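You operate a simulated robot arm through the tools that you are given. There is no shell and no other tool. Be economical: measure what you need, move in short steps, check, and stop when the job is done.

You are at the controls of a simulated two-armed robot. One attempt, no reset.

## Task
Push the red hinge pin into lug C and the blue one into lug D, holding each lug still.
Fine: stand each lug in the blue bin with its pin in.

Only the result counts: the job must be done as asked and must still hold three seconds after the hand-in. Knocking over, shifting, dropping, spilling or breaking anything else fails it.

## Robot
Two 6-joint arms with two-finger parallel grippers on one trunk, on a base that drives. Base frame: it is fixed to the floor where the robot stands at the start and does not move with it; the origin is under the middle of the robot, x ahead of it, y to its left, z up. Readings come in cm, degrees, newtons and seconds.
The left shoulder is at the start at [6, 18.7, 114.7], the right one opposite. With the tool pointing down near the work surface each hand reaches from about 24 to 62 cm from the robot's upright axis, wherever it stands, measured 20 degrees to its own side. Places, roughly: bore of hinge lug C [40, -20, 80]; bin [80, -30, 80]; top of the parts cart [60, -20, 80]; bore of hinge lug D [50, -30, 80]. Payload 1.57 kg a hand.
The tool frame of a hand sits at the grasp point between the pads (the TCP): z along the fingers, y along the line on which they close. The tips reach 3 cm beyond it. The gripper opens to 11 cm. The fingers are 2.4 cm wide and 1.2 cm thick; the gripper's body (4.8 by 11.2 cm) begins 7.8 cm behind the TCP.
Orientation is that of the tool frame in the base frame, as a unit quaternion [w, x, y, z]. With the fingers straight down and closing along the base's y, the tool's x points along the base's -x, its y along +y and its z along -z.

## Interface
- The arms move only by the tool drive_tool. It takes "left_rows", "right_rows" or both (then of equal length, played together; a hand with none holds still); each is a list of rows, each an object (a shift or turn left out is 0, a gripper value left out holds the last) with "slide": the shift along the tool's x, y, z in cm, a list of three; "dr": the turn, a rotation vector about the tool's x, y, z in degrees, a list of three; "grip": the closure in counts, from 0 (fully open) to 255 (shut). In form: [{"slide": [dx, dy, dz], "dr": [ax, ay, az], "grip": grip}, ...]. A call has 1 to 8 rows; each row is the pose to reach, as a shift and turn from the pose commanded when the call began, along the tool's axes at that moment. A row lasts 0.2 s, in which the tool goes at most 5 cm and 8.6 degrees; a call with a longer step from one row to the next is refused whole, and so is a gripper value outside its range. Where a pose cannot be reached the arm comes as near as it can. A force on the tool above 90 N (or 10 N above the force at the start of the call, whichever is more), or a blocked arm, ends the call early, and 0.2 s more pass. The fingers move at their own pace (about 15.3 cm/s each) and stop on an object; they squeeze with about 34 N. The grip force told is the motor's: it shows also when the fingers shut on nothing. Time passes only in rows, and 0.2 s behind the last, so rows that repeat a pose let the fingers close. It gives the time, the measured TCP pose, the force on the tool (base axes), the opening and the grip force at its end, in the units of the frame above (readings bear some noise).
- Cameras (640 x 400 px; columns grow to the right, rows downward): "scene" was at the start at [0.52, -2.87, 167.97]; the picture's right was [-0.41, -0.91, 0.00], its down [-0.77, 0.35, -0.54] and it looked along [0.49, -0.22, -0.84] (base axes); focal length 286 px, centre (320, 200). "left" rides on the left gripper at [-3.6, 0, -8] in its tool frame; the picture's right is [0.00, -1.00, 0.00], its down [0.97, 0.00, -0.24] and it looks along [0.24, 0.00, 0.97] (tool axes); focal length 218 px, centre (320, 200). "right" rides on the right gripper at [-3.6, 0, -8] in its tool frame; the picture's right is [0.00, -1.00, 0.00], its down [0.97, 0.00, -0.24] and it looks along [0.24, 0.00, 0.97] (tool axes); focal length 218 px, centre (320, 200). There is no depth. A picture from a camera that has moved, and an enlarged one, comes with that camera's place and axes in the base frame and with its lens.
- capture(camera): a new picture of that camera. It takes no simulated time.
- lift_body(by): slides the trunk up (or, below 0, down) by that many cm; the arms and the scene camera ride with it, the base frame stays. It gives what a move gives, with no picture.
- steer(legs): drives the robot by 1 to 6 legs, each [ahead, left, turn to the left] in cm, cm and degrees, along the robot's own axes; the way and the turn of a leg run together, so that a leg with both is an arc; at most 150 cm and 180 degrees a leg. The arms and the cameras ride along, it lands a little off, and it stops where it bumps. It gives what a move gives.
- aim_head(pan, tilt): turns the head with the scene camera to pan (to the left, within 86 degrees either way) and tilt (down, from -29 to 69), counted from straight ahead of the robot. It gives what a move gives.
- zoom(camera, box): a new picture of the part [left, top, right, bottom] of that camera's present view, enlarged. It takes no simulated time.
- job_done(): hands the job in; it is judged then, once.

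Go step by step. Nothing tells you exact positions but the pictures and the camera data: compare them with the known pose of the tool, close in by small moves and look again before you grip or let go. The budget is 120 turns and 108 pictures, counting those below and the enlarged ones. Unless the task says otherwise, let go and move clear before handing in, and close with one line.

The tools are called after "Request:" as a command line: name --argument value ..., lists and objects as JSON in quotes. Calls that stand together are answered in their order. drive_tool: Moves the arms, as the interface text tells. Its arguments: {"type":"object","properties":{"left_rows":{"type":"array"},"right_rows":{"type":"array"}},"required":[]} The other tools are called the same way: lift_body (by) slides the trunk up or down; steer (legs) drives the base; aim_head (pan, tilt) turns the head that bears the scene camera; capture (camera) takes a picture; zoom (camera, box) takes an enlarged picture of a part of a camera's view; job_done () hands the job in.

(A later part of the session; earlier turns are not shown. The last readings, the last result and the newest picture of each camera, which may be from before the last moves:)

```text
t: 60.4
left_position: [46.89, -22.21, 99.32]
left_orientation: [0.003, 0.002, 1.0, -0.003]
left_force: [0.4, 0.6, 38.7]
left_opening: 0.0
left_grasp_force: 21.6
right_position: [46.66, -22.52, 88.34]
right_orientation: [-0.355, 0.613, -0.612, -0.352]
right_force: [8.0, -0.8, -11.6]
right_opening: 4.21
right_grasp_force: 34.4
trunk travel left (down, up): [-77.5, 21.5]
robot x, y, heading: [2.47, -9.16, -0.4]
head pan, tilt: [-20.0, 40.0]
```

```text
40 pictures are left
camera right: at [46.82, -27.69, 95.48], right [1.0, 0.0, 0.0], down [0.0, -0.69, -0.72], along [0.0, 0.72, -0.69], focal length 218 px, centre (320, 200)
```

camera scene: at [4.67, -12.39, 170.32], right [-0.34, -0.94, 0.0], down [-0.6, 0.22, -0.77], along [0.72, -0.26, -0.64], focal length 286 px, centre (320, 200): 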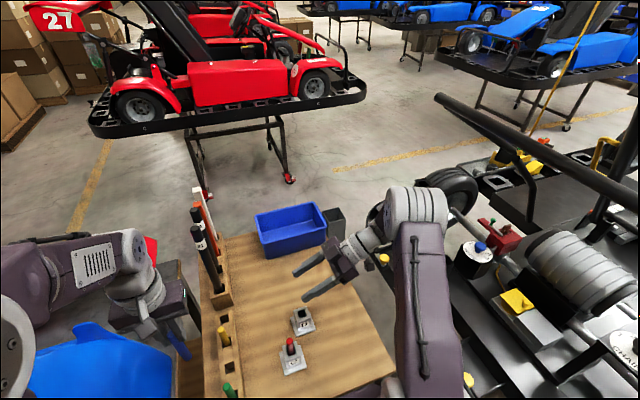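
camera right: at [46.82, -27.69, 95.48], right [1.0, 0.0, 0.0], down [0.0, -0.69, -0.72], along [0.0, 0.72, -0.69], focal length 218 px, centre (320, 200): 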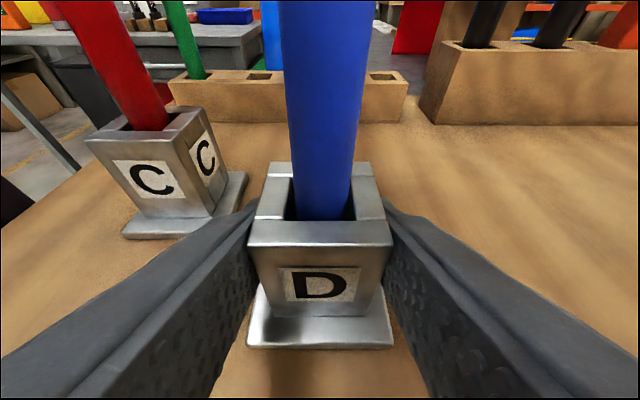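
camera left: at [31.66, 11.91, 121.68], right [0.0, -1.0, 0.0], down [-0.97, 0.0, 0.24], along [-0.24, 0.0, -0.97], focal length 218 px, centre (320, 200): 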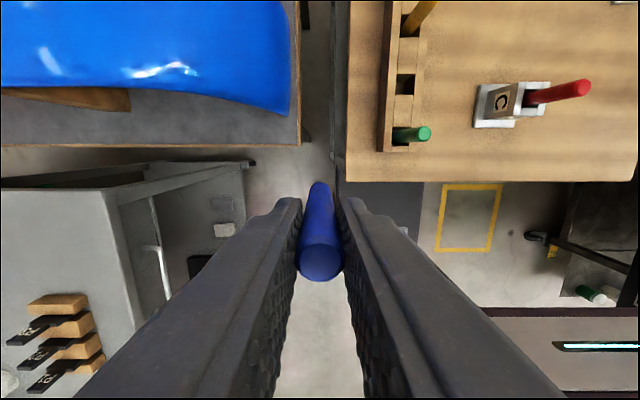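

Both pins are seated. I release D, back the right hand out, and lift the left hand away.

Request:
drive_tool --left_rows '[{"slide": [0, 0, -4]}, {"slide": [0, 0, -8]}, {"slide": [0, 0, -12]}, {"slide": [0, 4, -14]}, {"slide": [0, 8.5, -14]}, {"slide": [0, 13, -14]}, {"slide": [0, 17, -14]}, {"slide": [0, 21, -14]}]' --right_rows '[{"grip": 100}, {"grip": 100}, {"grip": 100}, {"slide": [0, 0, -3]}, {"slide": [0, 0, -6.5]}, {"slide": [0, 0, -10]}, {"slide": [-4, 0, -12]}, {"slide": [-8, 0, -14]}]'

Request:
drive_tool --right_rows '[{"slide": [-3.5, 0, -1.5], "dr": [3.594, 3.594, 6.231]}, {"slide": [-3.5, 0, -1.5], "dr": [7.188, 7.188, 12.462]}, {"slide": [-3.5, 0, -1.5], "dr": [10.782, 10.782, 18.693]}, {"slide": [-3.5, 0, -1.5], "dr": [14.376, 14.376, 24.924]}, {"slide": [-3.5, 0, -1.5], "dr": [17.97, 17.97, 31.155]}, {"slide": [-3.5, 0, -1.5], "dr": [21.564, 21.564, 37.386]}, {"slide": [-3.5, 0, -1.5], "dr": [25.158, 25.158, 43.617]}]'

Request:
drive_tool --right_rows '[{"dr": [3.594, 3.594, 6.231]}, {"dr": [7.188, 7.188, 12.462]}, {"dr": [10.782, 10.782, 18.693]}, {"dr": [14.376, 14.376, 24.924]}, {"dr": [17.97, 17.97, 31.155]}, {"dr": [21.564, 21.564, 37.386]}, {"dr": [21.564, 21.564, 37.386]}]'

Request:
capture --camera "right"

```text
t: 62.2
left_position: [46.78, -0.81, 112.97]
left_orientation: [0.001, 0.002, 1.0, -0.001]
left_force: [0.5, -0.3, -0.7]
left_opening: 0.01
left_grasp_force: 21.4
right_position: [46.59, -30.45, 102.33]
right_orientation: [-0.355, 0.613, -0.611, -0.352]
right_force: [0.1, -0.3, 0.4]
right_opening: 6.69
right_grasp_force: 0.0
trunk travel left (down, up): [-77.5, 21.5]
robot x, y, heading: [2.7, -9.43, -0.2]
head pan, tilt: [-20.0, 40.0]
```

```text
t: 63.8
left_position: [46.88, -0.99, 112.99]
left_orientation: [0.0, 0.001, 1.0, 0.0]
left_force: [0.0, 0.2, 0.2]
left_opening: 0.0
left_grasp_force: 21.2
right_position: [46.56, -30.26, 106.12]
right_orientation: [0.185, -0.316, 0.913, 0.182]
right_force: [-0.4, -0.1, 0.5]
right_opening: 6.72
right_grasp_force: 0.1
trunk travel left (down, up): [-77.5, 21.5]
robot x, y, heading: [2.14, -9.07, -0.1]
head pan, tilt: [-20.0, 40.0]
```

```text
t: 65.4
left_position: [46.85, -1.15, 113.07]
left_orientation: [0.0, 0.001, 1.0, 0.0]
left_force: [-0.4, 0.2, 0.4]
left_opening: 0.0
left_grasp_force: 21.5
right_position: [46.68, -30.35, 106.04]
right_orientation: [0.003, 0.001, 1.0, 0.001]
right_force: [-1.1, -0.9, 0.4]
right_opening: 6.68
right_grasp_force: 0.0
trunk travel left (down, up): [-77.5, 21.5]
robot x, y, heading: [2.65, -9.41, -0.2]
head pan, tilt: [-20.0, 40.0]
```

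```text
39 pictures are left
camera right: at [50.35, -30.37, 114.01], right [0.0, -1.0, 0.0], down [-0.97, 0.0, 0.24], along [-0.24, 0.0, -0.97], focal length 218 px, centre (320, 200)
```

right: 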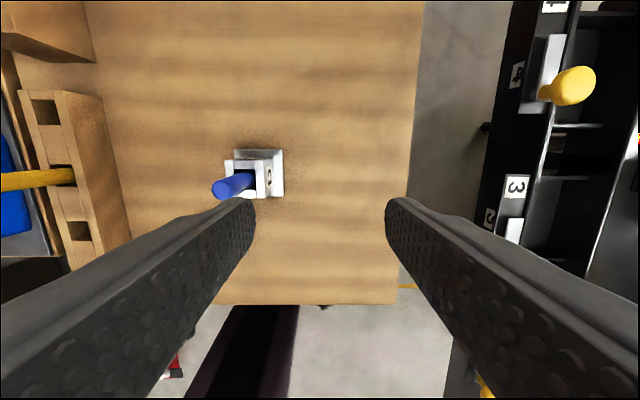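

Next, the left hand relocates C (with its pin) to ≈(52,-12), where it can later be picked from the turned pose. Move above C and check.

Request:
drive_tool --left_rows '[{"slide": [2.3, -3.8, 0], "grip": 100}, {"slide": [4.5, -7.6, 0]}, {"slide": [6.8, -11.4, 0]}, {"slide": [9.05, -15.15, 0]}, {"slide": [9.05, -15.15, 4]}, {"slide": [9.05, -15.15, 8]}, {"slide": [9.05, -15.15, 10]}, {"slide": [9.05, -15.15, 10]}]'

Request:
capture --camera "left"

```text
t: 67.2
left_position: [37.82, -16.11, 103.02]
left_orientation: [0.0, 0.001, 1.0, 0.0]
left_force: [-0.7, -0.3, 0.1]
left_opening: 6.69
left_grasp_force: 0.1
right_position: [46.72, -30.26, 106.06]
right_orientation: [0.001, -0.001, 1.0, 0.001]
right_force: [0.1, 0.8, -0.1]
right_opening: 6.69
right_grasp_force: 0.0
trunk travel left (down, up): [-77.5, 21.5]
robot x, y, heading: [2.39, -9.49, -0.1]
head pan, tilt: [-20.0, 40.0]
```

```text
38 pictures are left
camera left: at [41.47, -16.07, 110.9], right [0.0, -1.0, 0.0], down [-0.97, 0.0, 0.24], along [-0.24, 0.0, -0.97], focal length 218 px, centre (320, 200)
```

left: 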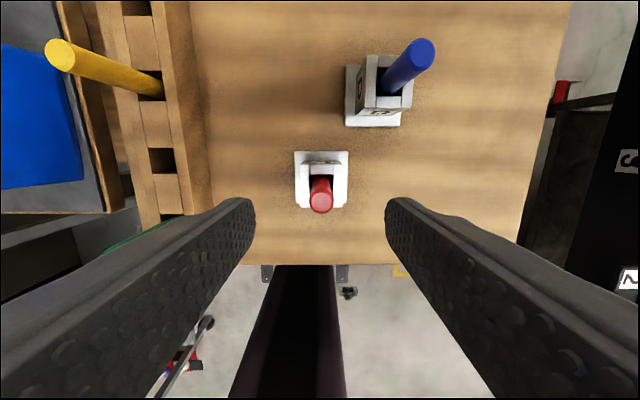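

Centred. Descend slowly, watching for palm contact with the pin, and grip.

Request:
drive_tool --left_rows '[{"slide": [-0.1, -0.05, 4]}, {"slide": [-0.1, -0.05, 8]}, {"slide": [-0.1, -0.05, 11.5]}, {"slide": [-0.1, -0.05, 13]}, {"slide": [-0.1, -0.05, 13.8]}, {"slide": [-0.1, -0.05, 13.8], "grip": 255}, {"slide": [-0.1, -0.05, 13.8]}, {"slide": [-0.1, -0.05, 13.8]}]'

Request:
capture --camera "left"

```text
t: 69.0
left_position: [38.07, -16.23, 89.22]
left_orientation: [0.0, 0.002, 1.0, 0.0]
left_force: [0.2, -0.2, 0.0]
left_opening: 4.18
left_grasp_force: 33.7
right_position: [46.78, -30.25, 106.03]
right_orientation: [0.002, 0.0, 1.0, 0.002]
right_force: [-0.8, -0.1, -0.2]
right_opening: 6.7
right_grasp_force: 0.0
trunk travel left (down, up): [-77.5, 21.5]
robot x, y, heading: [2.48, -9.07, -0.2]
head pan, tilt: [-20.0, 40.0]
```

```text
37 pictures are left
camera left: at [41.59, -16.17, 97.08], right [0.0, -1.0, 0.0], down [-0.97, 0.0, 0.24], along [-0.24, 0.0, -0.97], focal length 218 px, centre (320, 200)
```

left: 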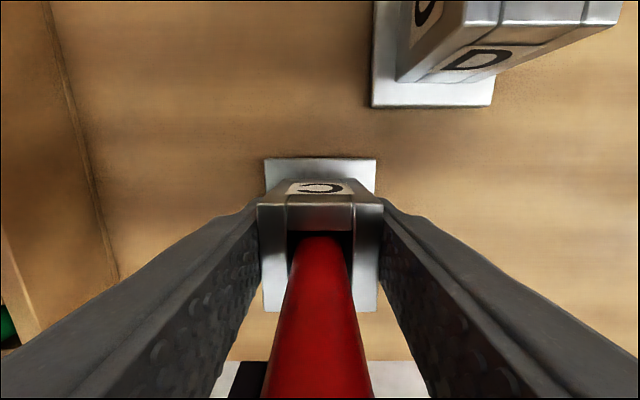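

C is gripped with the pin untouched by the palm. Lift 6 cm, carry to (52,-12), set down.

Request:
drive_tool --left_rows '[{"slide": [0, 0, -3]}, {"slide": [0, 1, -6]}, {"slide": [-3.5, 2.5, -6]}, {"slide": [-7, 4.2, -6]}, {"slide": [-10.5, 4.2, -6]}, {"slide": [-13.9, 4.2, -6]}, {"slide": [-13.9, 4.2, -3]}, {"slide": [-13.9, 4.2, -0.5]}]'

Request:
capture --camera "left"

```text
t: 70.8
left_position: [51.86, -12.04, 89.63]
left_orientation: [0.0, 0.001, 1.0, -0.001]
left_force: [0.1, -0.4, -4.5]
left_opening: 4.19
left_grasp_force: 34.3
right_position: [46.76, -30.38, 106.12]
right_orientation: [0.002, 0.0, 1.0, 0.001]
right_force: [0.8, -0.9, 0.8]
right_opening: 6.68
right_grasp_force: 0.3
trunk travel left (down, up): [-77.5, 21.5]
robot x, y, heading: [2.57, -9.1, -0.1]
head pan, tilt: [-20.0, 40.0]
```

```text
36 pictures are left
camera left: at [55.56, -11.97, 97.51], right [0.0, -1.0, 0.0], down [-0.97, 0.0, 0.24], along [-0.24, 0.0, -0.97], focal length 218 px, centre (320, 200)
```

left: 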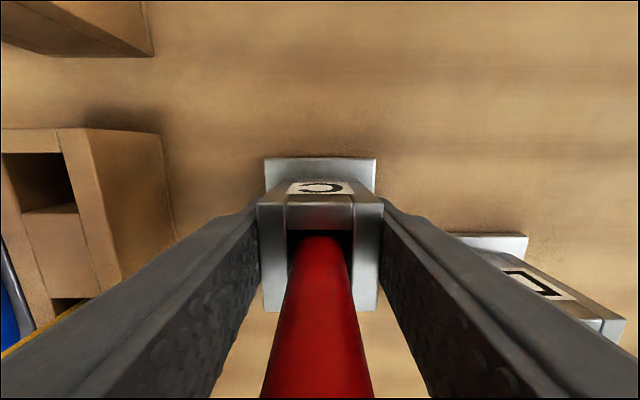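

Set down, release and rise.

Request:
drive_tool --left_rows '[{"slide": [0, 0, 0.4]}, {"slide": [0, 0, 0.4], "grip": 100}, {"slide": [0, 0, 0.4]}, {"slide": [0, 0, 0.4]}, {"slide": [0, 0, -4]}, {"slide": [0, 0, -8.5]}, {"slide": [0, 0, -13]}, {"slide": [0, 0, -17.5]}]' --right_rows '[{"slide": [0, 0, 0]}, {"slide": [0, 0, -3]}, {"slide": [0, 0, -6]}, {"slide": [0, 0, -9]}, {"slide": [4, 1, -9]}, {"slide": [8.5, 2, -9]}, {"slide": [13, 3.5, -9]}, {"slide": [17, 5, -9]}]'

Request:
drive_tool --left_rows '[{"slide": [0, 0, -4]}, {"slide": [0, 0, -8]}, {"slide": [4, 2.5, -8]}, {"slide": [8, 5, -8]}, {"slide": [12, 7.5, -8]}, {"slide": [16, 10, -8]}, {"slide": [20, 12.5, -8]}, {"slide": [22.5, 13, -8]}]'

Request:
capture --camera "scene"

```text
t: 72.6
left_position: [51.51, -12.02, 107.33]
left_orientation: [0.001, 0.001, 1.0, 0.0]
left_force: [0.4, 0.0, -0.5]
left_opening: 6.69
left_grasp_force: 0.0
right_position: [29.38, -25.28, 115.15]
right_orientation: [0.003, 0.0, 1.0, 0.002]
right_force: [-0.2, 0.6, -0.5]
right_opening: 6.71
right_grasp_force: 0.0
trunk travel left (down, up): [-77.5, 21.5]
robot x, y, heading: [2.41, -8.93, 0.0]
head pan, tilt: [-20.0, 40.0]
```

```text
t: 74.4
left_position: [29.27, 1.04, 115.25]
left_orientation: [0.001, 0.001, 1.0, 0.0]
left_force: [0.5, -0.6, -0.1]
left_opening: 6.69
left_grasp_force: 0.1
right_position: [29.52, -25.42, 115.12]
right_orientation: [0.003, -0.001, 1.0, 0.001]
right_force: [0.3, -0.9, -0.4]
right_opening: 6.68
right_grasp_force: 0.1
trunk travel left (down, up): [-77.5, 21.5]
robot x, y, heading: [2.53, -9.01, -0.0]
head pan, tilt: [-20.0, 40.0]
```

```text
35 pictures are left
camera scene: at [4.47, -12.1, 170.32], right [-0.34, -0.94, 0.0], down [-0.6, 0.22, -0.77], along [0.72, -0.26, -0.64], focal length 286 px, centre (320, 200)
```

scene: 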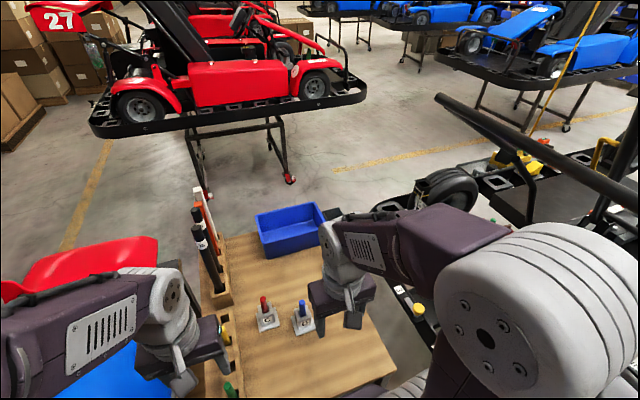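

Both lugs stand with pins. Now back off, shift, and turn right by 90° so the left shoulder leads towards the bin.

Request:
steer --legs '[[-11, -5, 0], [0, 0, -45]]'

Request:
steer --legs '[[0, 0, -45]]'

Request:
aim_head --pan 75 --tilt 45

Request:
capture --camera "scene"

```text
t: 77.7
left_position: [17.74, -25.99, 115.29]
left_orientation: [0.0, 0.383, 0.924, 0.0]
left_force: [-0.3, -0.1, -0.5]
left_opening: 6.7
left_grasp_force: 0.1
right_position: [-0.64, -44.7, 115.03]
right_orientation: [0.002, 0.382, 0.924, 0.0]
right_force: [-0.4, -0.3, 0.0]
right_opening: 6.68
right_grasp_force: 0.1
trunk travel left (down, up): [-77.5, 21.5]
robot x, y, heading: [-8.33, -14.12, -44.6]
head pan, tilt: [-20.0, 40.0]
```

```text
t: 80.2
left_position: [1.77, -41.06, 115.09]
left_orientation: [0.0, 0.705, 0.709, 0.0]
left_force: [-0.8, -0.5, 0.1]
left_opening: 6.69
left_grasp_force: 0.0
right_position: [-24.46, -41.47, 115.01]
right_orientation: [0.002, 0.705, 0.709, -0.002]
right_force: [-0.7, 1.2, 0.1]
right_opening: 6.69
right_grasp_force: 0.1
trunk travel left (down, up): [-77.5, 21.5]
robot x, y, heading: [-8.97, -14.11, -89.7]
head pan, tilt: [-20.0, 40.0]
```

```text
t: 81.9
left_position: [1.83, -41.08, 115.17]
left_orientation: [0.0, 0.705, 0.709, 0.0]
left_force: [0.8, -0.3, 0.0]
left_opening: 6.68
left_grasp_force: 0.0
right_position: [-24.53, -41.64, 115.1]
right_orientation: [0.002, 0.705, 0.709, -0.001]
right_force: [-0.1, 0.1, 0.2]
right_opening: 6.68
right_grasp_force: 0.0
trunk travel left (down, up): [-77.5, 21.5]
robot x, y, heading: [-8.4, -14.31, -89.5]
head pan, tilt: [75.0, 45.0]
```

```text
34 pictures are left
camera scene: at [-0.61, -10.24, 169.6], right [-0.25, -0.97, 0.0], down [-0.68, 0.18, -0.71], along [0.68, -0.18, -0.71], focal length 286 px, centre (320, 200)
```

scene: 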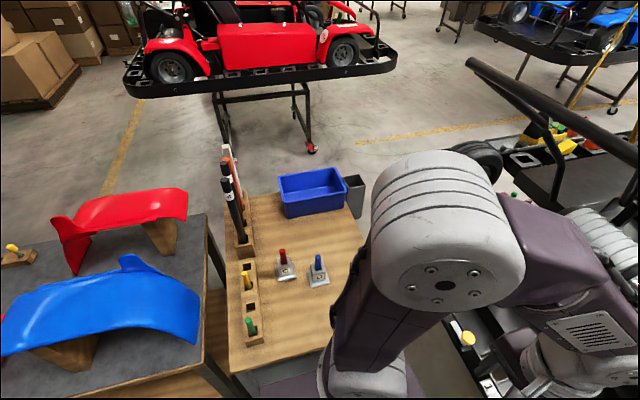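

Turned. Drive ahead (−y) 5 cm, then left (+x) until close to the cart.

Request:
steer --legs '[[5, 0, 0], [0, 12, 0]]'

```text
t: 83.7
left_position: [13.55, -46.29, 115.1]
left_orientation: [0.001, 0.706, 0.708, 0.002]
left_force: [0.2, 0.3, 0.5]
left_opening: 6.7
left_grasp_force: 0.2
right_position: [-12.77, -46.67, 115.03]
right_orientation: [0.001, 0.705, 0.709, 0.001]
right_force: [-0.6, -0.1, -1.0]
right_opening: 6.67
right_grasp_force: 0.1
trunk travel left (down, up): [-77.5, 21.5]
robot x, y, heading: [3.47, -18.9, -89.8]
head pan, tilt: [75.0, 45.0]
```

Request:
steer --legs '[[0, 6, 0]]'

```text
t: 84.6
left_position: [13.74, -45.57, 115.28]
left_orientation: [0.002, 0.707, 0.707, 0.0]
left_force: [0.5, -0.1, -2.7]
left_opening: 6.67
left_grasp_force: 0.1
right_position: [-12.59, -45.77, 115.09]
right_orientation: [0.003, 0.707, 0.707, 0.0]
right_force: [0.0, -0.7, -4.3]
right_opening: 6.67
right_grasp_force: 0.0
trunk travel left (down, up): [-77.5, 21.5]
robot x, y, heading: [3.71, -18.84, -90.0]
head pan, tilt: [75.0, 45.0]
```

Robot is against the cart at x≈3.7; left shoulder ≈(22.4,-24.8). Swing the left hand around toward the lugs, turning the tool back in yaw.

Request:
drive_tool --left_rows '[{"slide": [-2.6, 3.3, 0], "dr": [0, 0, -8.2]}, {"slide": [-3.2, 7.4, 0], "dr": [0, 0, -16.4]}, {"slide": [-3.0, 11.6, 0], "dr": [0, 0, -24.6]}, {"slide": [-2.2, 15.7, 0], "dr": [0, 0, -32.8]}, {"slide": [-0.6, 19.6, 0], "dr": [0, 0, -41]}, {"slide": [1.6, 23.1, 0], "dr": [0, 0, -49.2]}, {"slide": [4.4, 26.3, 0], "dr": [0, 0, -57.4]}, {"slide": [7.7, 28.8, 0], "dr": [0, 0, -65.6]}]'

```text
t: 86.4
left_position: [42.74, -37.79, 115.21]
left_orientation: [0.0, 0.21, 0.978, 0.0]
left_force: [0.5, 0.2, -0.5]
left_opening: 6.68
left_grasp_force: 0.1
right_position: [-12.45, -45.94, 115.08]
right_orientation: [0.004, 0.707, 0.707, -0.001]
right_force: [0.2, -0.6, 0.4]
right_opening: 6.69
right_grasp_force: 0.0
trunk travel left (down, up): [-77.5, 21.5]
robot x, y, heading: [3.46, -18.78, -90.0]
head pan, tilt: [75.0, 45.0]
```

Next test the reach toward the bin with the empty hand: go to (70,-28,108) with yaw 0.

Request:
drive_tool --left_rows '[{"slide": [-3, 2.9, 1], "dr": [0, 0, -6]}, {"slide": [-6, 5.8, 2], "dr": [0, 0, -12]}, {"slide": [-9, 8.7, 3], "dr": [0, 0, -18]}, {"slide": [-12, 11.5, 4], "dr": [0, 0, -24.2]}, {"slide": [-15, 14.4, 5], "dr": [0, 0, -24.2]}, {"slide": [-18, 17.3, 6], "dr": [0, 0, -24.2]}, {"slide": [-20.9, 20.1, 7.2], "dr": [0, 0, -24.2]}, {"slide": [-20.9, 20.1, 7.2], "dr": [0, 0, -24.2]}]'

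Request:
drive_tool --left_rows '[{"slide": [-2, 0, 0], "dr": [0, -7, 0]}, {"slide": [-4, 0, 0], "dr": [0, -14, 0]}, {"slide": [-6, 0, 0], "dr": [0, -20, 0]}, {"slide": [-8, 0, 0], "dr": [0, -20, 0]}, {"slide": [-10, 0, 0], "dr": [0, -20, 0]}, {"slide": [-12, 0, 0], "dr": [0, -20, 0]}, {"slide": [-12, 0, 0], "dr": [0, -20, 0]}]'

Request:
capture --camera "left"

```text
t: 88.2
left_position: [70.0, -28.4, 107.97]
left_orientation: [0.001, 0.002, 1.0, 0.0]
left_force: [0.3, 0.0, 0.1]
left_opening: 6.71
left_grasp_force: 0.2
right_position: [-12.48, -46.09, 115.08]
right_orientation: [0.003, 0.708, 0.707, 0.0]
right_force: [0.9, 0.0, 0.9]
right_opening: 6.69
right_grasp_force: 0.0
trunk travel left (down, up): [-77.5, 21.5]
robot x, y, heading: [3.39, -18.31, -90.0]
head pan, tilt: [75.0, 45.0]
```

```text
t: 89.8
left_position: [82.19, -28.35, 107.97]
left_orientation: [0.174, 0.002, 0.985, 0.0]
left_force: [-0.5, 0.0, -0.4]
left_opening: 6.7
left_grasp_force: 0.1
right_position: [-12.44, -46.06, 114.95]
right_orientation: [0.002, 0.707, 0.708, 0.0]
right_force: [1.2, 0.6, 0.3]
right_opening: 6.67
right_grasp_force: 0.1
trunk travel left (down, up): [-77.5, 21.5]
robot x, y, heading: [3.65, -18.61, -89.9]
head pan, tilt: [75.0, 45.0]
```

```text
33 pictures are left
camera left: at [82.76, -28.4, 116.58], right [0.0, -1.0, 0.0], down [-0.99, 0.0, -0.11], along [0.11, 0.0, -0.99], focal length 218 px, centre (320, 200)
```

left: 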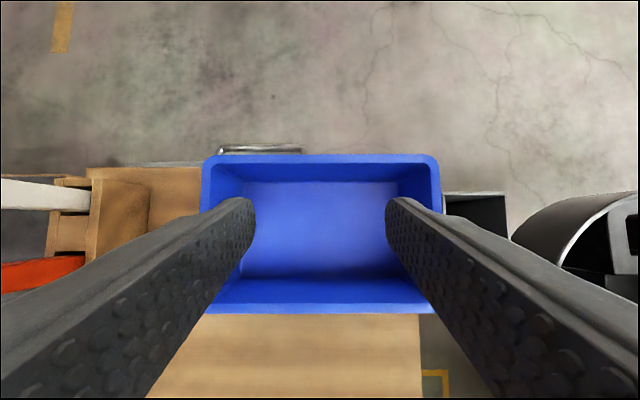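

The bin is reachable with a 20° forward tilt; its floor spans x≈75.5–89, y≈-40…-17. Now go over C with the same tilt to pick it up.

Request:
drive_tool --left_rows '[{"slide": [3.7, 1, -1.1]}, {"slide": [7.4, 2, -2.1]}, {"slide": [11.1, 4, -3.2]}, {"slide": [14.7, 6.5, -4.2]}, {"slide": [18.3, 9, -5.3]}, {"slide": [22, 11.5, -6.4]}, {"slide": [25.6, 14, -7.4]}, {"slide": [29.2, 16.3, -8.5]}]'

Request:
capture --camera "left"

```text
t: 91.6
left_position: [51.44, -11.91, 106.13]
left_orientation: [0.174, 0.002, 0.985, -0.001]
left_force: [-0.7, 0.3, 0.4]
left_opening: 6.7
left_grasp_force: 0.0
right_position: [-12.49, -45.93, 115.18]
right_orientation: [0.003, 0.707, 0.707, 0.0]
right_force: [0.5, -0.3, 0.8]
right_opening: 6.69
right_grasp_force: 0.1
trunk travel left (down, up): [-77.5, 21.5]
robot x, y, heading: [3.72, -19.07, -90.0]
head pan, tilt: [75.0, 45.0]
```

```text
32 pictures are left
camera left: at [52.14, -11.89, 114.76], right [0.0, -1.0, 0.0], down [-0.99, 0.0, -0.11], along [0.11, 0.0, -0.99], focal length 218 px, centre (320, 200)
```

left: 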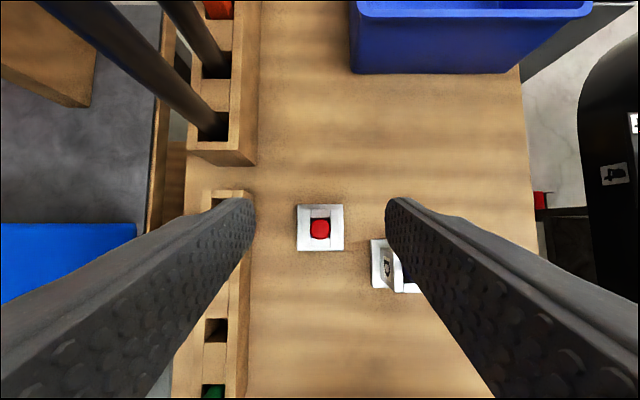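

C is exactly below, (51.8,-11.9). Descend vertically with the tilt and grip.

Request:
drive_tool --left_rows '[{"slide": [1.2, 0, 3.9]}, {"slide": [2.6, 0, 7.8]}, {"slide": [4, 0, 11.7]}, {"slide": [4.9, 0, 14.3]}, {"slide": [5.36, 0, 15.6]}, {"slide": [5.36, 0, 15.6], "grip": 255}, {"slide": [5.36, 0, 15.6]}, {"slide": [5.36, 0, 15.6]}]'

Request:
capture --camera "left"

Request:
zoom --camera "scene" --box '[220, 150, 400, 340]'

```text
t: 93.4
left_position: [52.3, -11.64, 91.03]
left_orientation: [0.119, 0.001, 0.992, -0.039]
left_force: [-0.9, -0.5, 0.5]
left_opening: 0.01
left_grasp_force: 21.5
left hand out of reach, approached as far as the arm can: row 3, 4, 5
right_position: [-12.49, -46.08, 114.99]
right_orientation: [0.003, 0.708, 0.706, 0.0]
right_force: [-0.1, 0.3, 1.1]
right_opening: 6.69
right_grasp_force: 0.1
trunk travel left (down, up): [-77.5, 21.5]
robot x, y, heading: [3.57, -18.76, -90.0]
head pan, tilt: [75.0, 45.0]
```

```text
31 pictures are left
camera left: at [54.01, -11.01, 99.6], right [-0.01, -1.0, 0.08], down [-1.0, 0.01, 0.0], along [0.0, -0.08, -1.0], focal length 218 px, centre (320, 200)
```

left: 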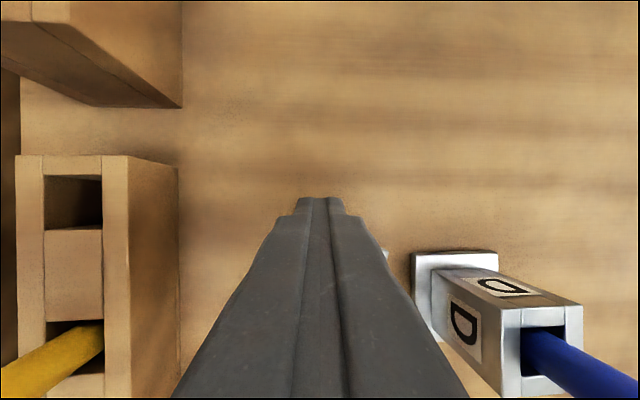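

```text
2.11 times, centred on (310, 245) of scene
camera zoom: at [11.67, -14.82, 169.6], right [-0.26, -0.97, 0.0], down [-0.68, 0.18, -0.71], along [0.68, -0.18, -0.71], focal length 601 px, centre (341, 105)
```

zoom: 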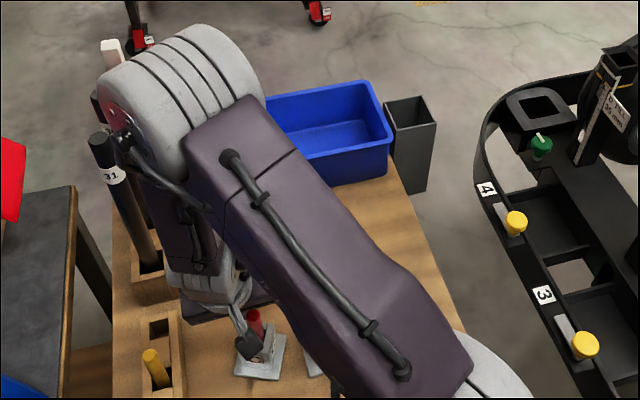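

The arm could not fold that close: it missed, closed on nothing and nudged C to about x≈47, still upright with its pin. I retreat upward and away, then look.

Request:
drive_tool --left_rows '[{"slide": [-1.92, 0, -3.64]}, {"slide": [-3.84, 0, -7.28]}, {"slide": [-5.8, 0, -10.9]}, {"slide": [-7.7, 0, -14.6]}, {"slide": [-7.7, 0, -14.6]}]'

Request:
capture --camera "left"

```text
t: 94.6
left_position: [54.1, -11.9, 105.81]
left_orientation: [0.174, 0.001, 0.985, 0.0]
left_force: [-0.1, -0.7, 1.0]
left_opening: 0.0
left_grasp_force: 21.4
left hand out of reach, approached as far as the arm can: row 1
right_position: [-12.4, -46.01, 115.08]
right_orientation: [0.002, 0.707, 0.707, 0.0]
right_force: [0.3, -0.4, 0.9]
right_opening: 6.7
right_grasp_force: 0.1
trunk travel left (down, up): [-77.5, 21.5]
robot x, y, heading: [3.76, -18.8, -89.9]
head pan, tilt: [75.0, 45.0]
```

```text
29 pictures are left
camera left: at [54.94, -11.92, 114.54], right [0.0, -1.0, 0.0], down [-0.99, 0.0, -0.11], along [0.11, 0.0, -0.99], focal length 218 px, centre (320, 200)
```

left: 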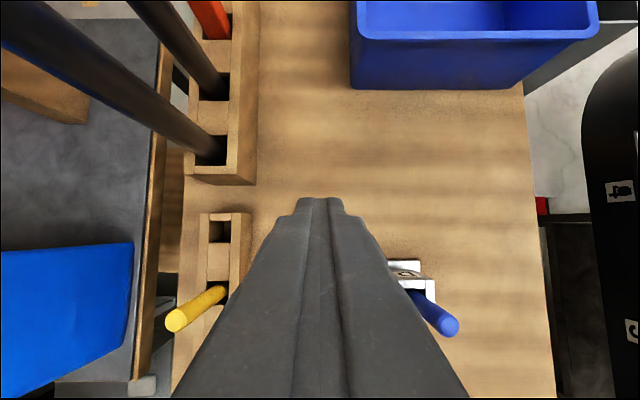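

The tilt pose is restored. I back the robot 20 cm away from the cart so the lugs lie at a comfortable arm distance, then extend over C again.

Request:
steer --legs '[[0, -20, 0]]'

Request:
drive_tool --left_rows '[{"slide": [-2.5, 0, 0.9], "grip": 100}, {"slide": [-5, 0, 1.8]}, {"slide": [-7.5, 0, 2.7]}, {"slide": [-10, 0, 3.6]}, {"slide": [-12, 0, 4.4]}, {"slide": [-12, 0, 4.4]}]'

Request:
capture --camera "left"

```text
t: 96.2
left_position: [34.49, -11.94, 105.66]
left_orientation: [0.174, 0.002, 0.985, 0.0]
left_force: [0.9, -0.6, -0.1]
left_opening: 0.0
left_grasp_force: 21.2
right_position: [-32.01, -45.97, 114.95]
right_orientation: [0.001, 0.706, 0.708, -0.001]
right_force: [-0.1, 0.8, 0.2]
right_opening: 6.7
right_grasp_force: 0.1
trunk travel left (down, up): [-77.5, 21.5]
robot x, y, heading: [-16.5, -18.77, -90.2]
head pan, tilt: [75.0, 45.0]
```

```text
t: 97.6
left_position: [47.06, -12.03, 105.89]
left_orientation: [0.173, 0.002, 0.985, 0.0]
left_force: [-0.8, 0.3, 0.2]
left_opening: 6.7
left_grasp_force: 0.0
right_position: [-32.42, -45.97, 115.05]
right_orientation: [0.003, 0.706, 0.708, 0.0]
right_force: [-0.3, 0.1, -0.4]
right_opening: 6.7
right_grasp_force: 0.0
trunk travel left (down, up): [-77.5, 21.5]
robot x, y, heading: [-16.25, -18.63, -89.7]
head pan, tilt: [75.0, 45.0]
```

```text
28 pictures are left
camera left: at [47.69, -11.93, 114.54], right [0.0, -1.0, 0.0], down [-0.99, 0.0, -0.11], along [0.11, 0.0, -0.99], focal length 218 px, centre (320, 200)
```

left: 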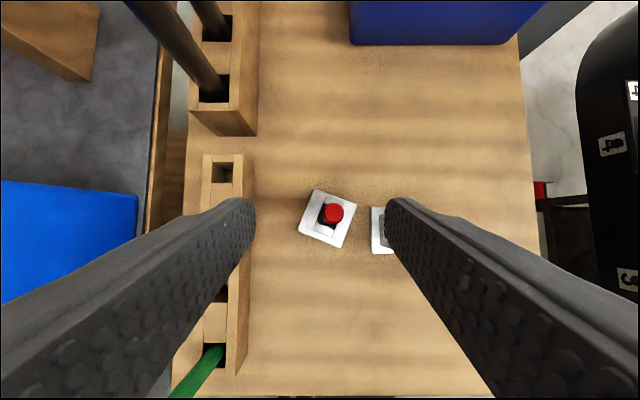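

C stands upright, rotated ≈25°, at ≈(48.6,-13). I take D first: move over it, and zoom on C for its angle.

Request:
zoom --camera "left" --box '[280, 170, 380, 260]'

Request:
drive_tool --left_rows '[{"slide": [0, -4, 0]}, {"slide": [0, -8, 0]}, {"slide": [0, -10.2, 0]}, {"slide": [0, -10.2, 0]}]'

Request:
capture --camera "left"

```text
4.44 times, centred on (330, 215) of left
camera zoom: at [47.69, -11.93, 114.54], right [0.0, -1.0, 0.0], down [-0.99, 0.0, -0.11], along [0.11, 0.0, -0.99], focal length 970 px, centre (276, 133)
```

zoom: 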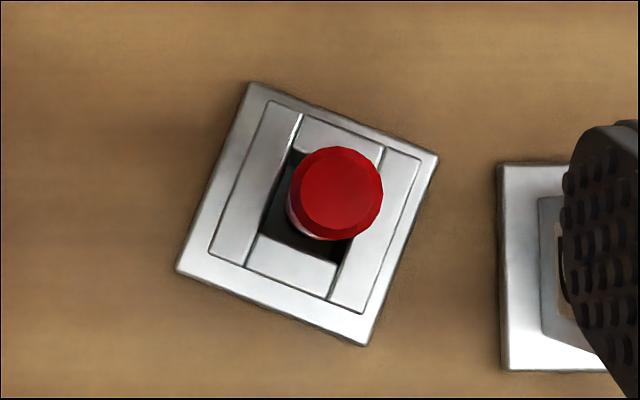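

```text
t: 98.6
left_position: [46.94, -22.28, 105.68]
left_orientation: [0.174, 0.001, 0.985, 0.001]
left_force: [-0.2, 0.3, 0.3]
left_opening: 6.7
left_grasp_force: 0.1
right_position: [-32.24, -46.03, 115.05]
right_orientation: [0.001, 0.706, 0.708, -0.001]
right_force: [0.7, 0.2, -0.3]
right_opening: 6.68
right_grasp_force: 0.1
trunk travel left (down, up): [-77.5, 21.5]
robot x, y, heading: [-15.81, -18.88, -89.8]
head pan, tilt: [75.0, 45.0]
```

```text
26 pictures are left
camera left: at [47.61, -22.24, 114.45], right [0.0, -1.0, 0.0], down [-0.99, 0.0, -0.11], along [0.11, 0.0, -0.99], focal length 218 px, centre (320, 200)
```

left: 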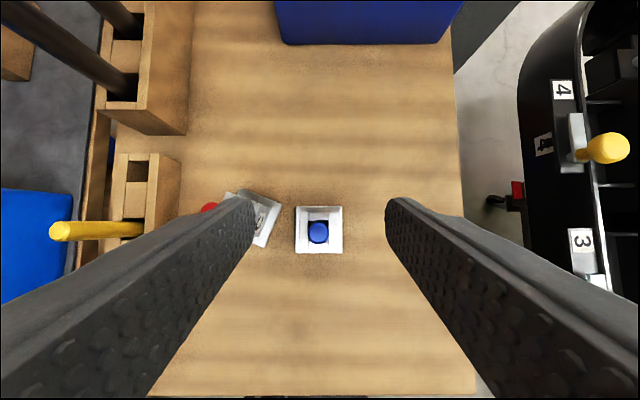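

D is directly below, (46.8,-22.1). Descend in the tilted pose (no gripping yet) and check that the pose is truly reached.

Request:
drive_tool --left_rows '[{"slide": [1.4, 0.05, 3.8]}, {"slide": [2.8, 0.1, 7.6]}, {"slide": [4.2, 0.1, 11.4]}, {"slide": [5, 0.1, 13.5]}, {"slide": [5.6, 0.1, 15.1]}, {"slide": [5.6, 0.1, 15.1]}]'

Request:
capture --camera "left"

```text
t: 100.0
left_position: [46.8, -22.04, 89.57]
left_orientation: [0.173, 0.001, 0.985, 0.0]
left_force: [-0.2, -0.2, -0.5]
left_opening: 6.69
left_grasp_force: 0.1
left hand out of reach, approached as far as the arm can: row 3, 4
right_position: [-32.35, -46.04, 114.99]
right_orientation: [0.002, 0.707, 0.707, -0.001]
right_force: [0.2, 0.1, -0.1]
right_opening: 6.67
right_grasp_force: 0.1
trunk travel left (down, up): [-77.5, 21.5]
robot x, y, heading: [-16.25, -18.74, -89.6]
head pan, tilt: [75.0, 45.0]
```

```text
25 pictures are left
camera left: at [47.52, -22.08, 98.32], right [0.0, -1.0, 0.0], down [-0.99, 0.0, -0.11], along [0.11, 0.0, -0.99], focal length 218 px, centre (320, 200)
```

left: 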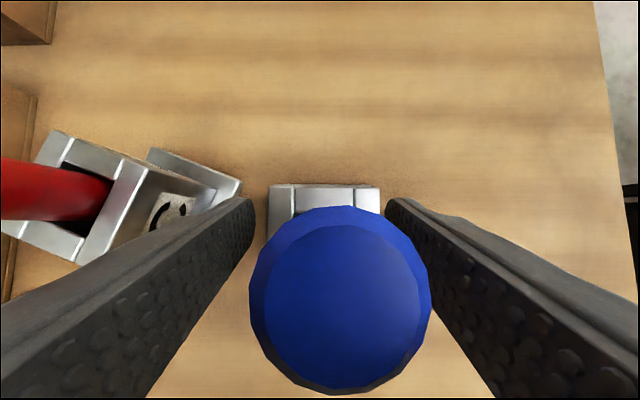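

Pose reached with D between the fingers. Grip.

Request:
drive_tool --left_rows '[{"grip": 255}, {"grip": 255}, {"grip": 255}, {"grip": 255}]'

Request:
drive_tool --left_rows '[{"slide": [-0.7, 0, -1.9]}, {"slide": [-1.4, 0, -3.8]}, {"slide": [-2.1, 0, -5.7]}, {"slide": [-2.8, 0, -7.6]}, {"slide": [-4.2, 0, -11.4]}, {"slide": [-5.6, 0, -15.3]}, {"slide": [-5.6, 0, -15.3]}]'

Request:
capture --camera "left"

```text
t: 101.0
left_position: [46.69, -21.99, 89.77]
left_orientation: [0.174, 0.002, 0.985, 0.0]
left_force: [-1.2, 0.1, 2.1]
left_opening: 4.18
left_grasp_force: 33.9
right_position: [-32.51, -46.02, 115.08]
right_orientation: [0.003, 0.706, 0.708, 0.0]
right_force: [-0.5, -0.8, -0.4]
right_opening: 6.69
right_grasp_force: 0.1
trunk travel left (down, up): [-77.5, 21.5]
robot x, y, heading: [-16.67, -18.5, -89.9]
head pan, tilt: [75.0, 45.0]
```

```text
t: 102.6
left_position: [47.08, -22.08, 105.96]
left_orientation: [0.172, 0.002, 0.985, 0.0]
left_force: [0.1, -0.5, -4.1]
left_opening: 4.14
left_grasp_force: 34.4
left hand out of reach, approached as far as the arm can: row 3, 4
right_position: [-32.24, -46.0, 114.99]
right_orientation: [0.001, 0.707, 0.707, -0.001]
right_force: [-0.2, 0.3, 0.3]
right_opening: 6.74
right_grasp_force: 0.2
trunk travel left (down, up): [-77.5, 21.5]
robot x, y, heading: [-16.11, -19.13, -89.8]
head pan, tilt: [75.0, 45.0]
```

```text
24 pictures are left
camera left: at [47.75, -21.99, 114.52], right [0.0, -1.0, 0.0], down [-0.99, 0.0, -0.1], along [0.1, 0.0, -0.99], focal length 218 px, centre (320, 200)
```

left: 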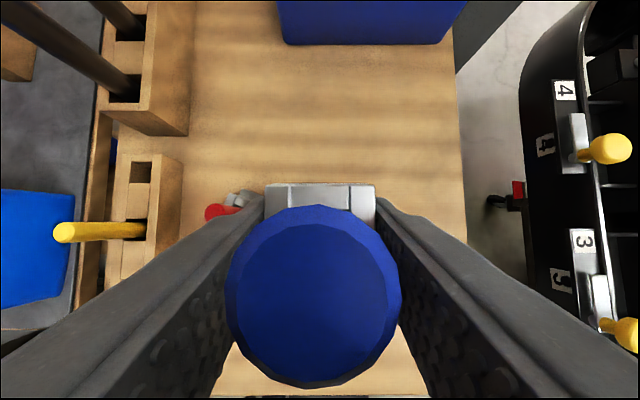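

D (pin in) is in hand. Drive back to the cart.

Request:
steer --legs '[[0, 19.5, 0]]'

Request:
drive_tool --left_rows '[{"slide": [-2.5, -2, 0.9]}, {"slide": [-5, -4, 1.8]}, {"slide": [-7.5, -6, 2.7]}, {"slide": [-10, -8, 3.6]}, {"slide": [-12.5, -10, 4.5]}, {"slide": [-14.4, -11.5, 5.2]}, {"slide": [-14.4, -11.5, 5.2]}]'

Request:
capture --camera "left"

```text
t: 104.2
left_position: [66.45, -21.9, 106.09]
left_orientation: [0.175, 0.002, 0.985, -0.001]
left_force: [0.4, 0.7, -4.2]
left_opening: 4.18
left_grasp_force: 34.2
right_position: [-12.81, -46.08, 114.94]
right_orientation: [0.003, 0.707, 0.707, 0.0]
right_force: [0.0, 1.5, 0.1]
right_opening: 6.69
right_grasp_force: 0.2
trunk travel left (down, up): [-77.5, 21.5]
robot x, y, heading: [3.52, -18.92, -90.2]
head pan, tilt: [75.0, 45.0]
```

```text
t: 105.8
left_position: [81.87, -33.57, 105.96]
left_orientation: [0.172, 0.002, 0.985, -0.001]
left_force: [0.2, -0.2, -3.0]
left_opening: 4.16
left_grasp_force: 34.2
right_position: [-12.68, -45.89, 115.08]
right_orientation: [0.003, 0.706, 0.708, -0.001]
right_force: [-0.4, -0.2, 0.6]
right_opening: 6.7
right_grasp_force: 0.1
trunk travel left (down, up): [-77.5, 21.5]
robot x, y, heading: [3.18, -18.61, -89.7]
head pan, tilt: [75.0, 45.0]
```

```text
23 pictures are left
camera left: at [82.54, -33.5, 114.62], right [0.0, -1.0, 0.0], down [-0.99, 0.0, -0.1], along [0.1, 0.0, -0.99], focal length 218 px, centre (320, 200)
```

left: 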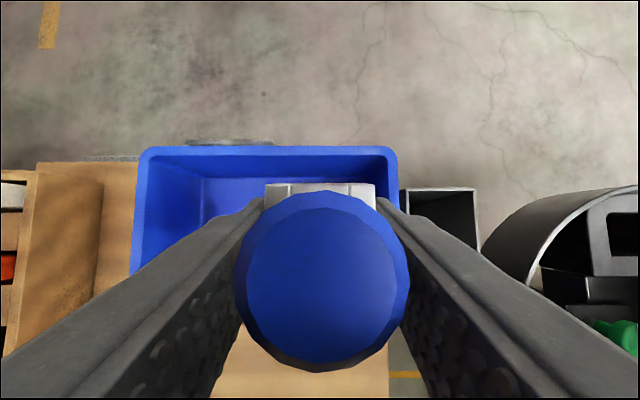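

Over the bin at (81.9,-33.6). Lower to just above the bin floor.

Request:
drive_tool --left_rows '[{"slide": [1.37, 0, 3.76]}, {"slide": [2.74, 0, 7.5]}, {"slide": [4.1, 0, 11.3]}, {"slide": [4.6, 0, 12.7]}, {"slide": [4.96, 0, 13.63]}, {"slide": [4.96, 0, 13.63]}]'

Request:
zoom --camera "scene" --box '[240, 140, 400, 260]'

```text
t: 107.2
left_position: [81.92, -33.58, 91.37]
left_orientation: [0.174, 0.002, 0.985, -0.001]
left_force: [-0.5, 0.0, -4.7]
left_opening: 4.16
left_grasp_force: 34.1
right_position: [-12.62, -46.13, 115.06]
right_orientation: [0.002, 0.707, 0.708, -0.001]
right_force: [0.7, 0.4, -0.4]
right_opening: 6.69
right_grasp_force: 0.1
trunk travel left (down, up): [-77.5, 21.5]
robot x, y, heading: [3.64, -18.82, -90.0]
head pan, tilt: [75.0, 45.0]
```

```text
3.33 times, centred on (320, 200) of scene
camera zoom: at [11.54, -14.82, 169.59], right [-0.26, -0.97, 0.0], down [-0.68, 0.18, -0.71], along [0.68, -0.18, -0.71], focal length 952 px, centre (320, 200)
```

zoom: 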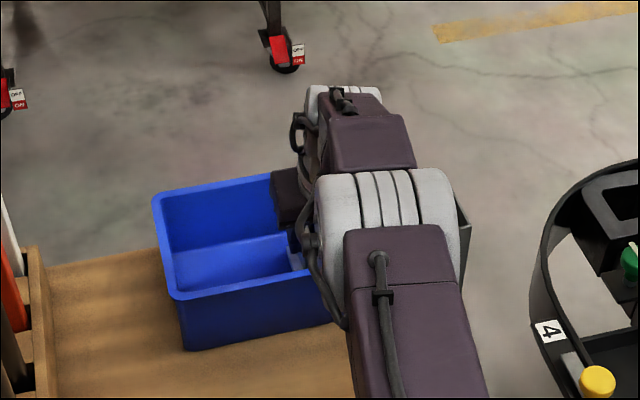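

Lower in small steps to contact.

Request:
drive_tool --left_rows '[{"slide": [0.14, 0, 0.38]}, {"slide": [0.27, 0, 0.75]}, {"slide": [0.34, 0, 0.94]}]'

```text
t: 108.0
left_position: [81.95, -33.48, 90.38]
left_orientation: [0.173, 0.002, 0.985, 0.0]
left_force: [-0.6, -0.6, -3.7]
left_opening: 4.19
left_grasp_force: 34.1
right_position: [-12.45, -46.06, 115.1]
right_orientation: [0.001, 0.707, 0.708, 0.0]
right_force: [-0.2, 0.2, -0.7]
right_opening: 6.7
right_grasp_force: 0.0
trunk travel left (down, up): [-77.5, 21.5]
robot x, y, heading: [3.21, -18.92, -89.7]
head pan, tilt: [75.0, 45.0]
```

Request:
drive_tool --left_rows '[{"slide": [0.07, 0, 0.19]}, {"slide": [0.12, 0, 0.33]}]'

```text
t: 108.6
left_position: [81.92, -33.51, 90.16]
left_orientation: [0.172, 0.001, 0.985, -0.001]
left_force: [1.5, 0.5, -2.7]
left_opening: 4.17
left_grasp_force: 34.5
right_position: [-12.63, -46.03, 115.04]
right_orientation: [0.002, 0.707, 0.707, 0.0]
right_force: [-0.7, -0.5, -0.6]
right_opening: 6.67
right_grasp_force: 0.2
trunk travel left (down, up): [-77.5, 21.5]
robot x, y, heading: [3.74, -18.5, -90.1]
head pan, tilt: [75.0, 45.0]
```

D is nearly touching (force dropping). One more small step, then release and rise vertically.

Request:
drive_tool --left_rows '[{"slide": [0.05, 0, 0.14]}, {"slide": [0.08, 0, 0.23]}]'

Request:
drive_tool --left_rows '[{"grip": 110}, {"grip": 110}, {"grip": 110}, {"slide": [-0.7, 0, -1.9]}, {"slide": [-1.7, 0, -4.7]}, {"slide": [-3, 0, -8.5]}, {"slide": [-4.4, 0, -12.2]}, {"slide": [-5.5, 0, -15]}]'

Request:
capture --camera "left"

```text
t: 109.2
left_position: [81.94, -33.44, 90.15]
left_orientation: [0.176, 0.002, 0.984, -0.001]
left_force: [1.9, -0.6, 9.5]
left_opening: 4.16
left_grasp_force: 33.5
right_position: [-12.72, -46.08, 115.04]
right_orientation: [0.003, 0.706, 0.708, -0.001]
right_force: [0.0, 0.7, 0.8]
right_opening: 6.68
right_grasp_force: 0.0
trunk travel left (down, up): [-77.5, 21.5]
robot x, y, heading: [3.46, -18.61, -90.0]
head pan, tilt: [75.0, 45.0]
```

```text
t: 111.0
left_position: [81.75, -33.47, 105.91]
left_orientation: [0.174, 0.001, 0.985, 0.0]
left_force: [-0.2, 0.3, -0.5]
left_opening: 6.25
left_grasp_force: 0.1
right_position: [-12.75, -45.94, 115.12]
right_orientation: [0.003, 0.707, 0.707, -0.001]
right_force: [0.0, 0.9, 0.2]
right_opening: 6.69
right_grasp_force: 0.0
trunk travel left (down, up): [-77.5, 21.5]
robot x, y, heading: [3.65, -18.57, -89.6]
head pan, tilt: [75.0, 45.0]
```

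```text
21 pictures are left
camera left: at [82.53, -33.51, 114.52], right [0.0, -1.0, 0.0], down [-0.99, 0.0, -0.11], along [0.11, 0.0, -0.99], focal length 218 px, centre (320, 200)
```

left: 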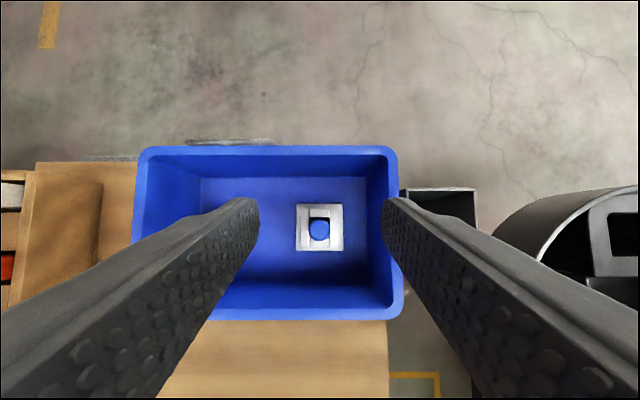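

D stands upright in the bin. Now for C: retract, turn the tool by -21° to match C's angle, and back the robot off again.

Request:
drive_tool --left_rows '[{"slide": [2.76, 2.8, -1]}, {"slide": [5.5, 5.6, -2]}, {"slide": [8.3, 8.4, -3], "dr": [0, 0, 0]}, {"slide": [11, 11.2, -4], "dr": [2.44, 0, 6.7]}, {"slide": [13.8, 14, -5.03], "dr": [4.88, 0, 13.4]}, {"slide": [13.8, 14, -5.03], "dr": [7.32, 0, 20.1]}, {"slide": [13.8, 14, -5.03], "dr": [7.32, 0, 20.1]}]'

Request:
steer --legs '[[0, -19.5, 0]]'

Request:
capture --camera "left"

```text
t: 112.6
left_position: [67.26, -19.49, 105.88]
left_orientation: [0.17, 0.185, 0.967, -0.032]
left_force: [-0.3, 0.3, 1.2]
left_opening: 6.26
left_grasp_force: 0.1
right_position: [-12.66, -46.09, 115.05]
right_orientation: [0.001, 0.706, 0.708, -0.001]
right_force: [-0.5, -0.1, -0.3]
right_opening: 6.69
right_grasp_force: 0.1
trunk travel left (down, up): [-77.5, 21.5]
robot x, y, heading: [2.98, -18.8, -89.9]
head pan, tilt: [75.0, 45.0]
```

```text
t: 114.2
left_position: [47.97, -19.35, 105.79]
left_orientation: [0.17, 0.183, 0.968, -0.032]
left_force: [-0.5, 0.2, 0.0]
left_opening: 6.25
left_grasp_force: 0.0
right_position: [-31.82, -46.1, 115.05]
right_orientation: [0.001, 0.706, 0.709, -0.002]
right_force: [-0.4, 0.5, 0.7]
right_opening: 6.71
right_grasp_force: 0.0
trunk travel left (down, up): [-77.5, 21.5]
robot x, y, heading: [-16.14, -18.97, -89.6]
head pan, tilt: [75.0, 45.0]
```

```text
20 pictures are left
camera left: at [48.63, -19.61, 114.36], right [-0.37, -0.93, 0.0], down [-0.93, 0.36, -0.1], along [0.1, -0.04, -0.99], focal length 218 px, centre (320, 200)
```

left: 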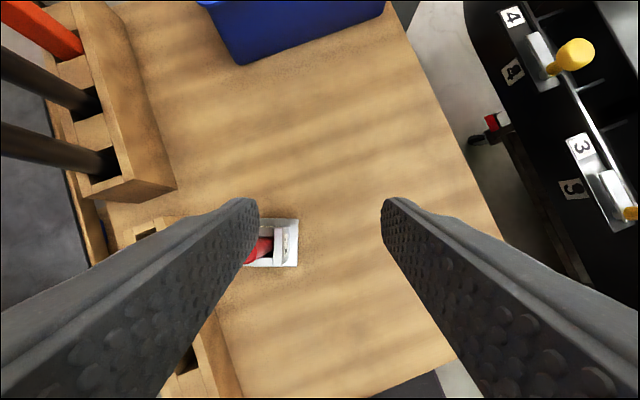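

Aligned with C's edges. Move over C.

Request:
drive_tool --left_rows '[{"slide": [0.8, 3.1, -0.3]}, {"slide": [1.63, 6.2, -0.59]}, {"slide": [1.63, 6.2, -0.59]}]'

Request:
capture --camera "left"

```text
t: 115.0
left_position: [48.25, -12.98, 105.8]
left_orientation: [0.171, 0.183, 0.967, -0.032]
left_force: [-0.1, -0.5, -0.6]
left_opening: 6.22
left_grasp_force: 0.1
right_position: [-32.2, -46.18, 115.1]
right_orientation: [0.003, 0.705, 0.709, 0.0]
right_force: [-0.3, -0.1, 0.0]
right_opening: 6.7
right_grasp_force: 0.1
trunk travel left (down, up): [-77.5, 21.5]
robot x, y, heading: [-15.84, -18.59, -90.0]
head pan, tilt: [75.0, 45.0]
```

```text
19 pictures are left
camera left: at [48.91, -13.31, 114.55], right [-0.37, -0.93, 0.0], down [-0.93, 0.36, -0.11], along [0.1, -0.04, -0.99], focal length 218 px, centre (320, 200)
```

left: 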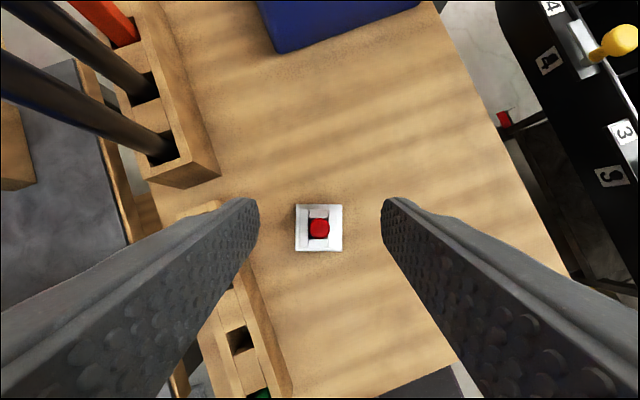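

Centred on C. Descend as with D.

Request:
drive_tool --left_rows '[{"slide": [1.4, 0.05, 3.8]}, {"slide": [2.8, 0.05, 7.6]}, {"slide": [4.2, 0.05, 11.4]}, {"slide": [5, 0.05, 13.5]}, {"slide": [5.6, 0.05, 15.15]}, {"slide": [5.6, 0.05, 15.15]}]'

Request:
capture --camera "left"

```text
t: 116.4
left_position: [48.31, -12.95, 89.6]
left_orientation: [0.17, 0.183, 0.968, -0.032]
left_force: [0.1, -0.9, -0.7]
left_opening: 6.25
left_grasp_force: 0.1
right_position: [-32.16, -46.09, 115.01]
right_orientation: [0.002, 0.706, 0.708, -0.001]
right_force: [-0.6, 0.0, 1.0]
right_opening: 6.69
right_grasp_force: 0.0
trunk travel left (down, up): [-77.5, 21.5]
robot x, y, heading: [-15.88, -18.79, -89.8]
head pan, tilt: [75.0, 45.0]
```

```text
18 pictures are left
camera left: at [49.0, -13.17, 98.27], right [-0.37, -0.93, 0.0], down [-0.93, 0.36, -0.11], along [0.1, -0.04, -0.99], focal length 218 px, centre (320, 200)
```

left: 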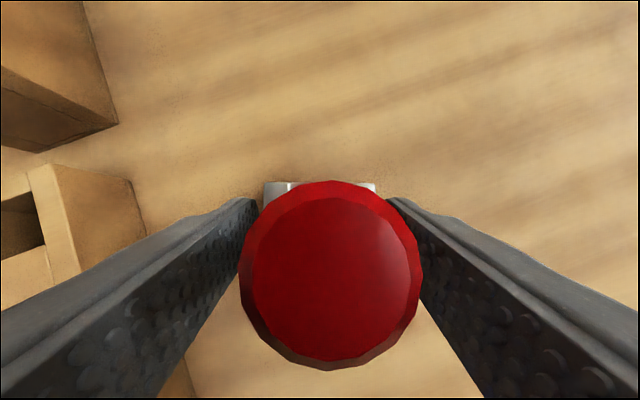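

Grip C and lift.

Request:
drive_tool --left_rows '[{"grip": 255}, {"grip": 255}, {"grip": 255}, {"slide": [-0.9, 0, -2.4]}, {"slide": [-2.1, 0, -5.7]}, {"slide": [-3.4, 0, -9.2]}, {"slide": [-4.5, 0, -12.5]}, {"slide": [-5.6, 0, -15.3]}]'

Request:
steer --legs '[[0, 19.3, 0]]'

Request:
capture --camera "left"

```text
t: 118.2
left_position: [48.31, -12.98, 105.98]
left_orientation: [0.171, 0.183, 0.968, -0.032]
left_force: [-0.2, 0.1, -4.3]
left_opening: 4.18
left_grasp_force: 33.8
right_position: [-32.23, -46.1, 115.08]
right_orientation: [0.003, 0.706, 0.709, -0.001]
right_force: [-0.5, -0.1, 0.5]
right_opening: 6.71
right_grasp_force: 0.0
trunk travel left (down, up): [-77.5, 21.5]
robot x, y, heading: [-16.31, -19.31, -89.7]
head pan, tilt: [75.0, 45.0]
```

```text
t: 119.8
left_position: [67.56, -12.95, 105.84]
left_orientation: [0.172, 0.183, 0.967, -0.032]
left_force: [-0.6, -0.7, -3.9]
left_opening: 4.19
left_grasp_force: 34.3
right_position: [-12.99, -46.03, 115.03]
right_orientation: [0.003, 0.706, 0.708, -0.002]
right_force: [0.1, 0.1, 0.2]
right_opening: 6.68
right_grasp_force: 0.0
trunk travel left (down, up): [-77.5, 21.5]
robot x, y, heading: [3.44, -18.72, -90.0]
head pan, tilt: [75.0, 45.0]
```

```text
17 pictures are left
camera left: at [68.25, -13.21, 114.7], right [-0.37, -0.93, 0.0], down [-0.92, 0.36, -0.11], along [0.1, -0.04, -0.99], focal length 218 px, centre (320, 200)
```

left: 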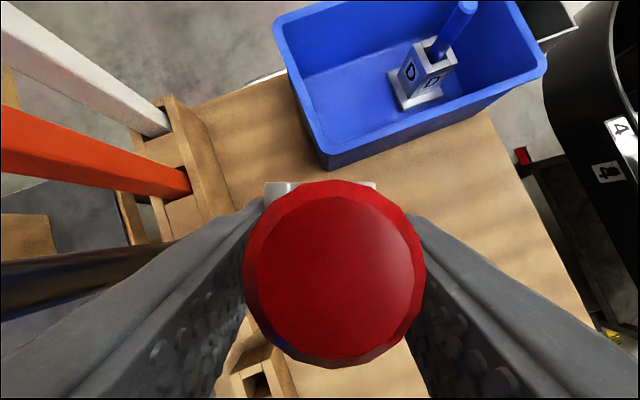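

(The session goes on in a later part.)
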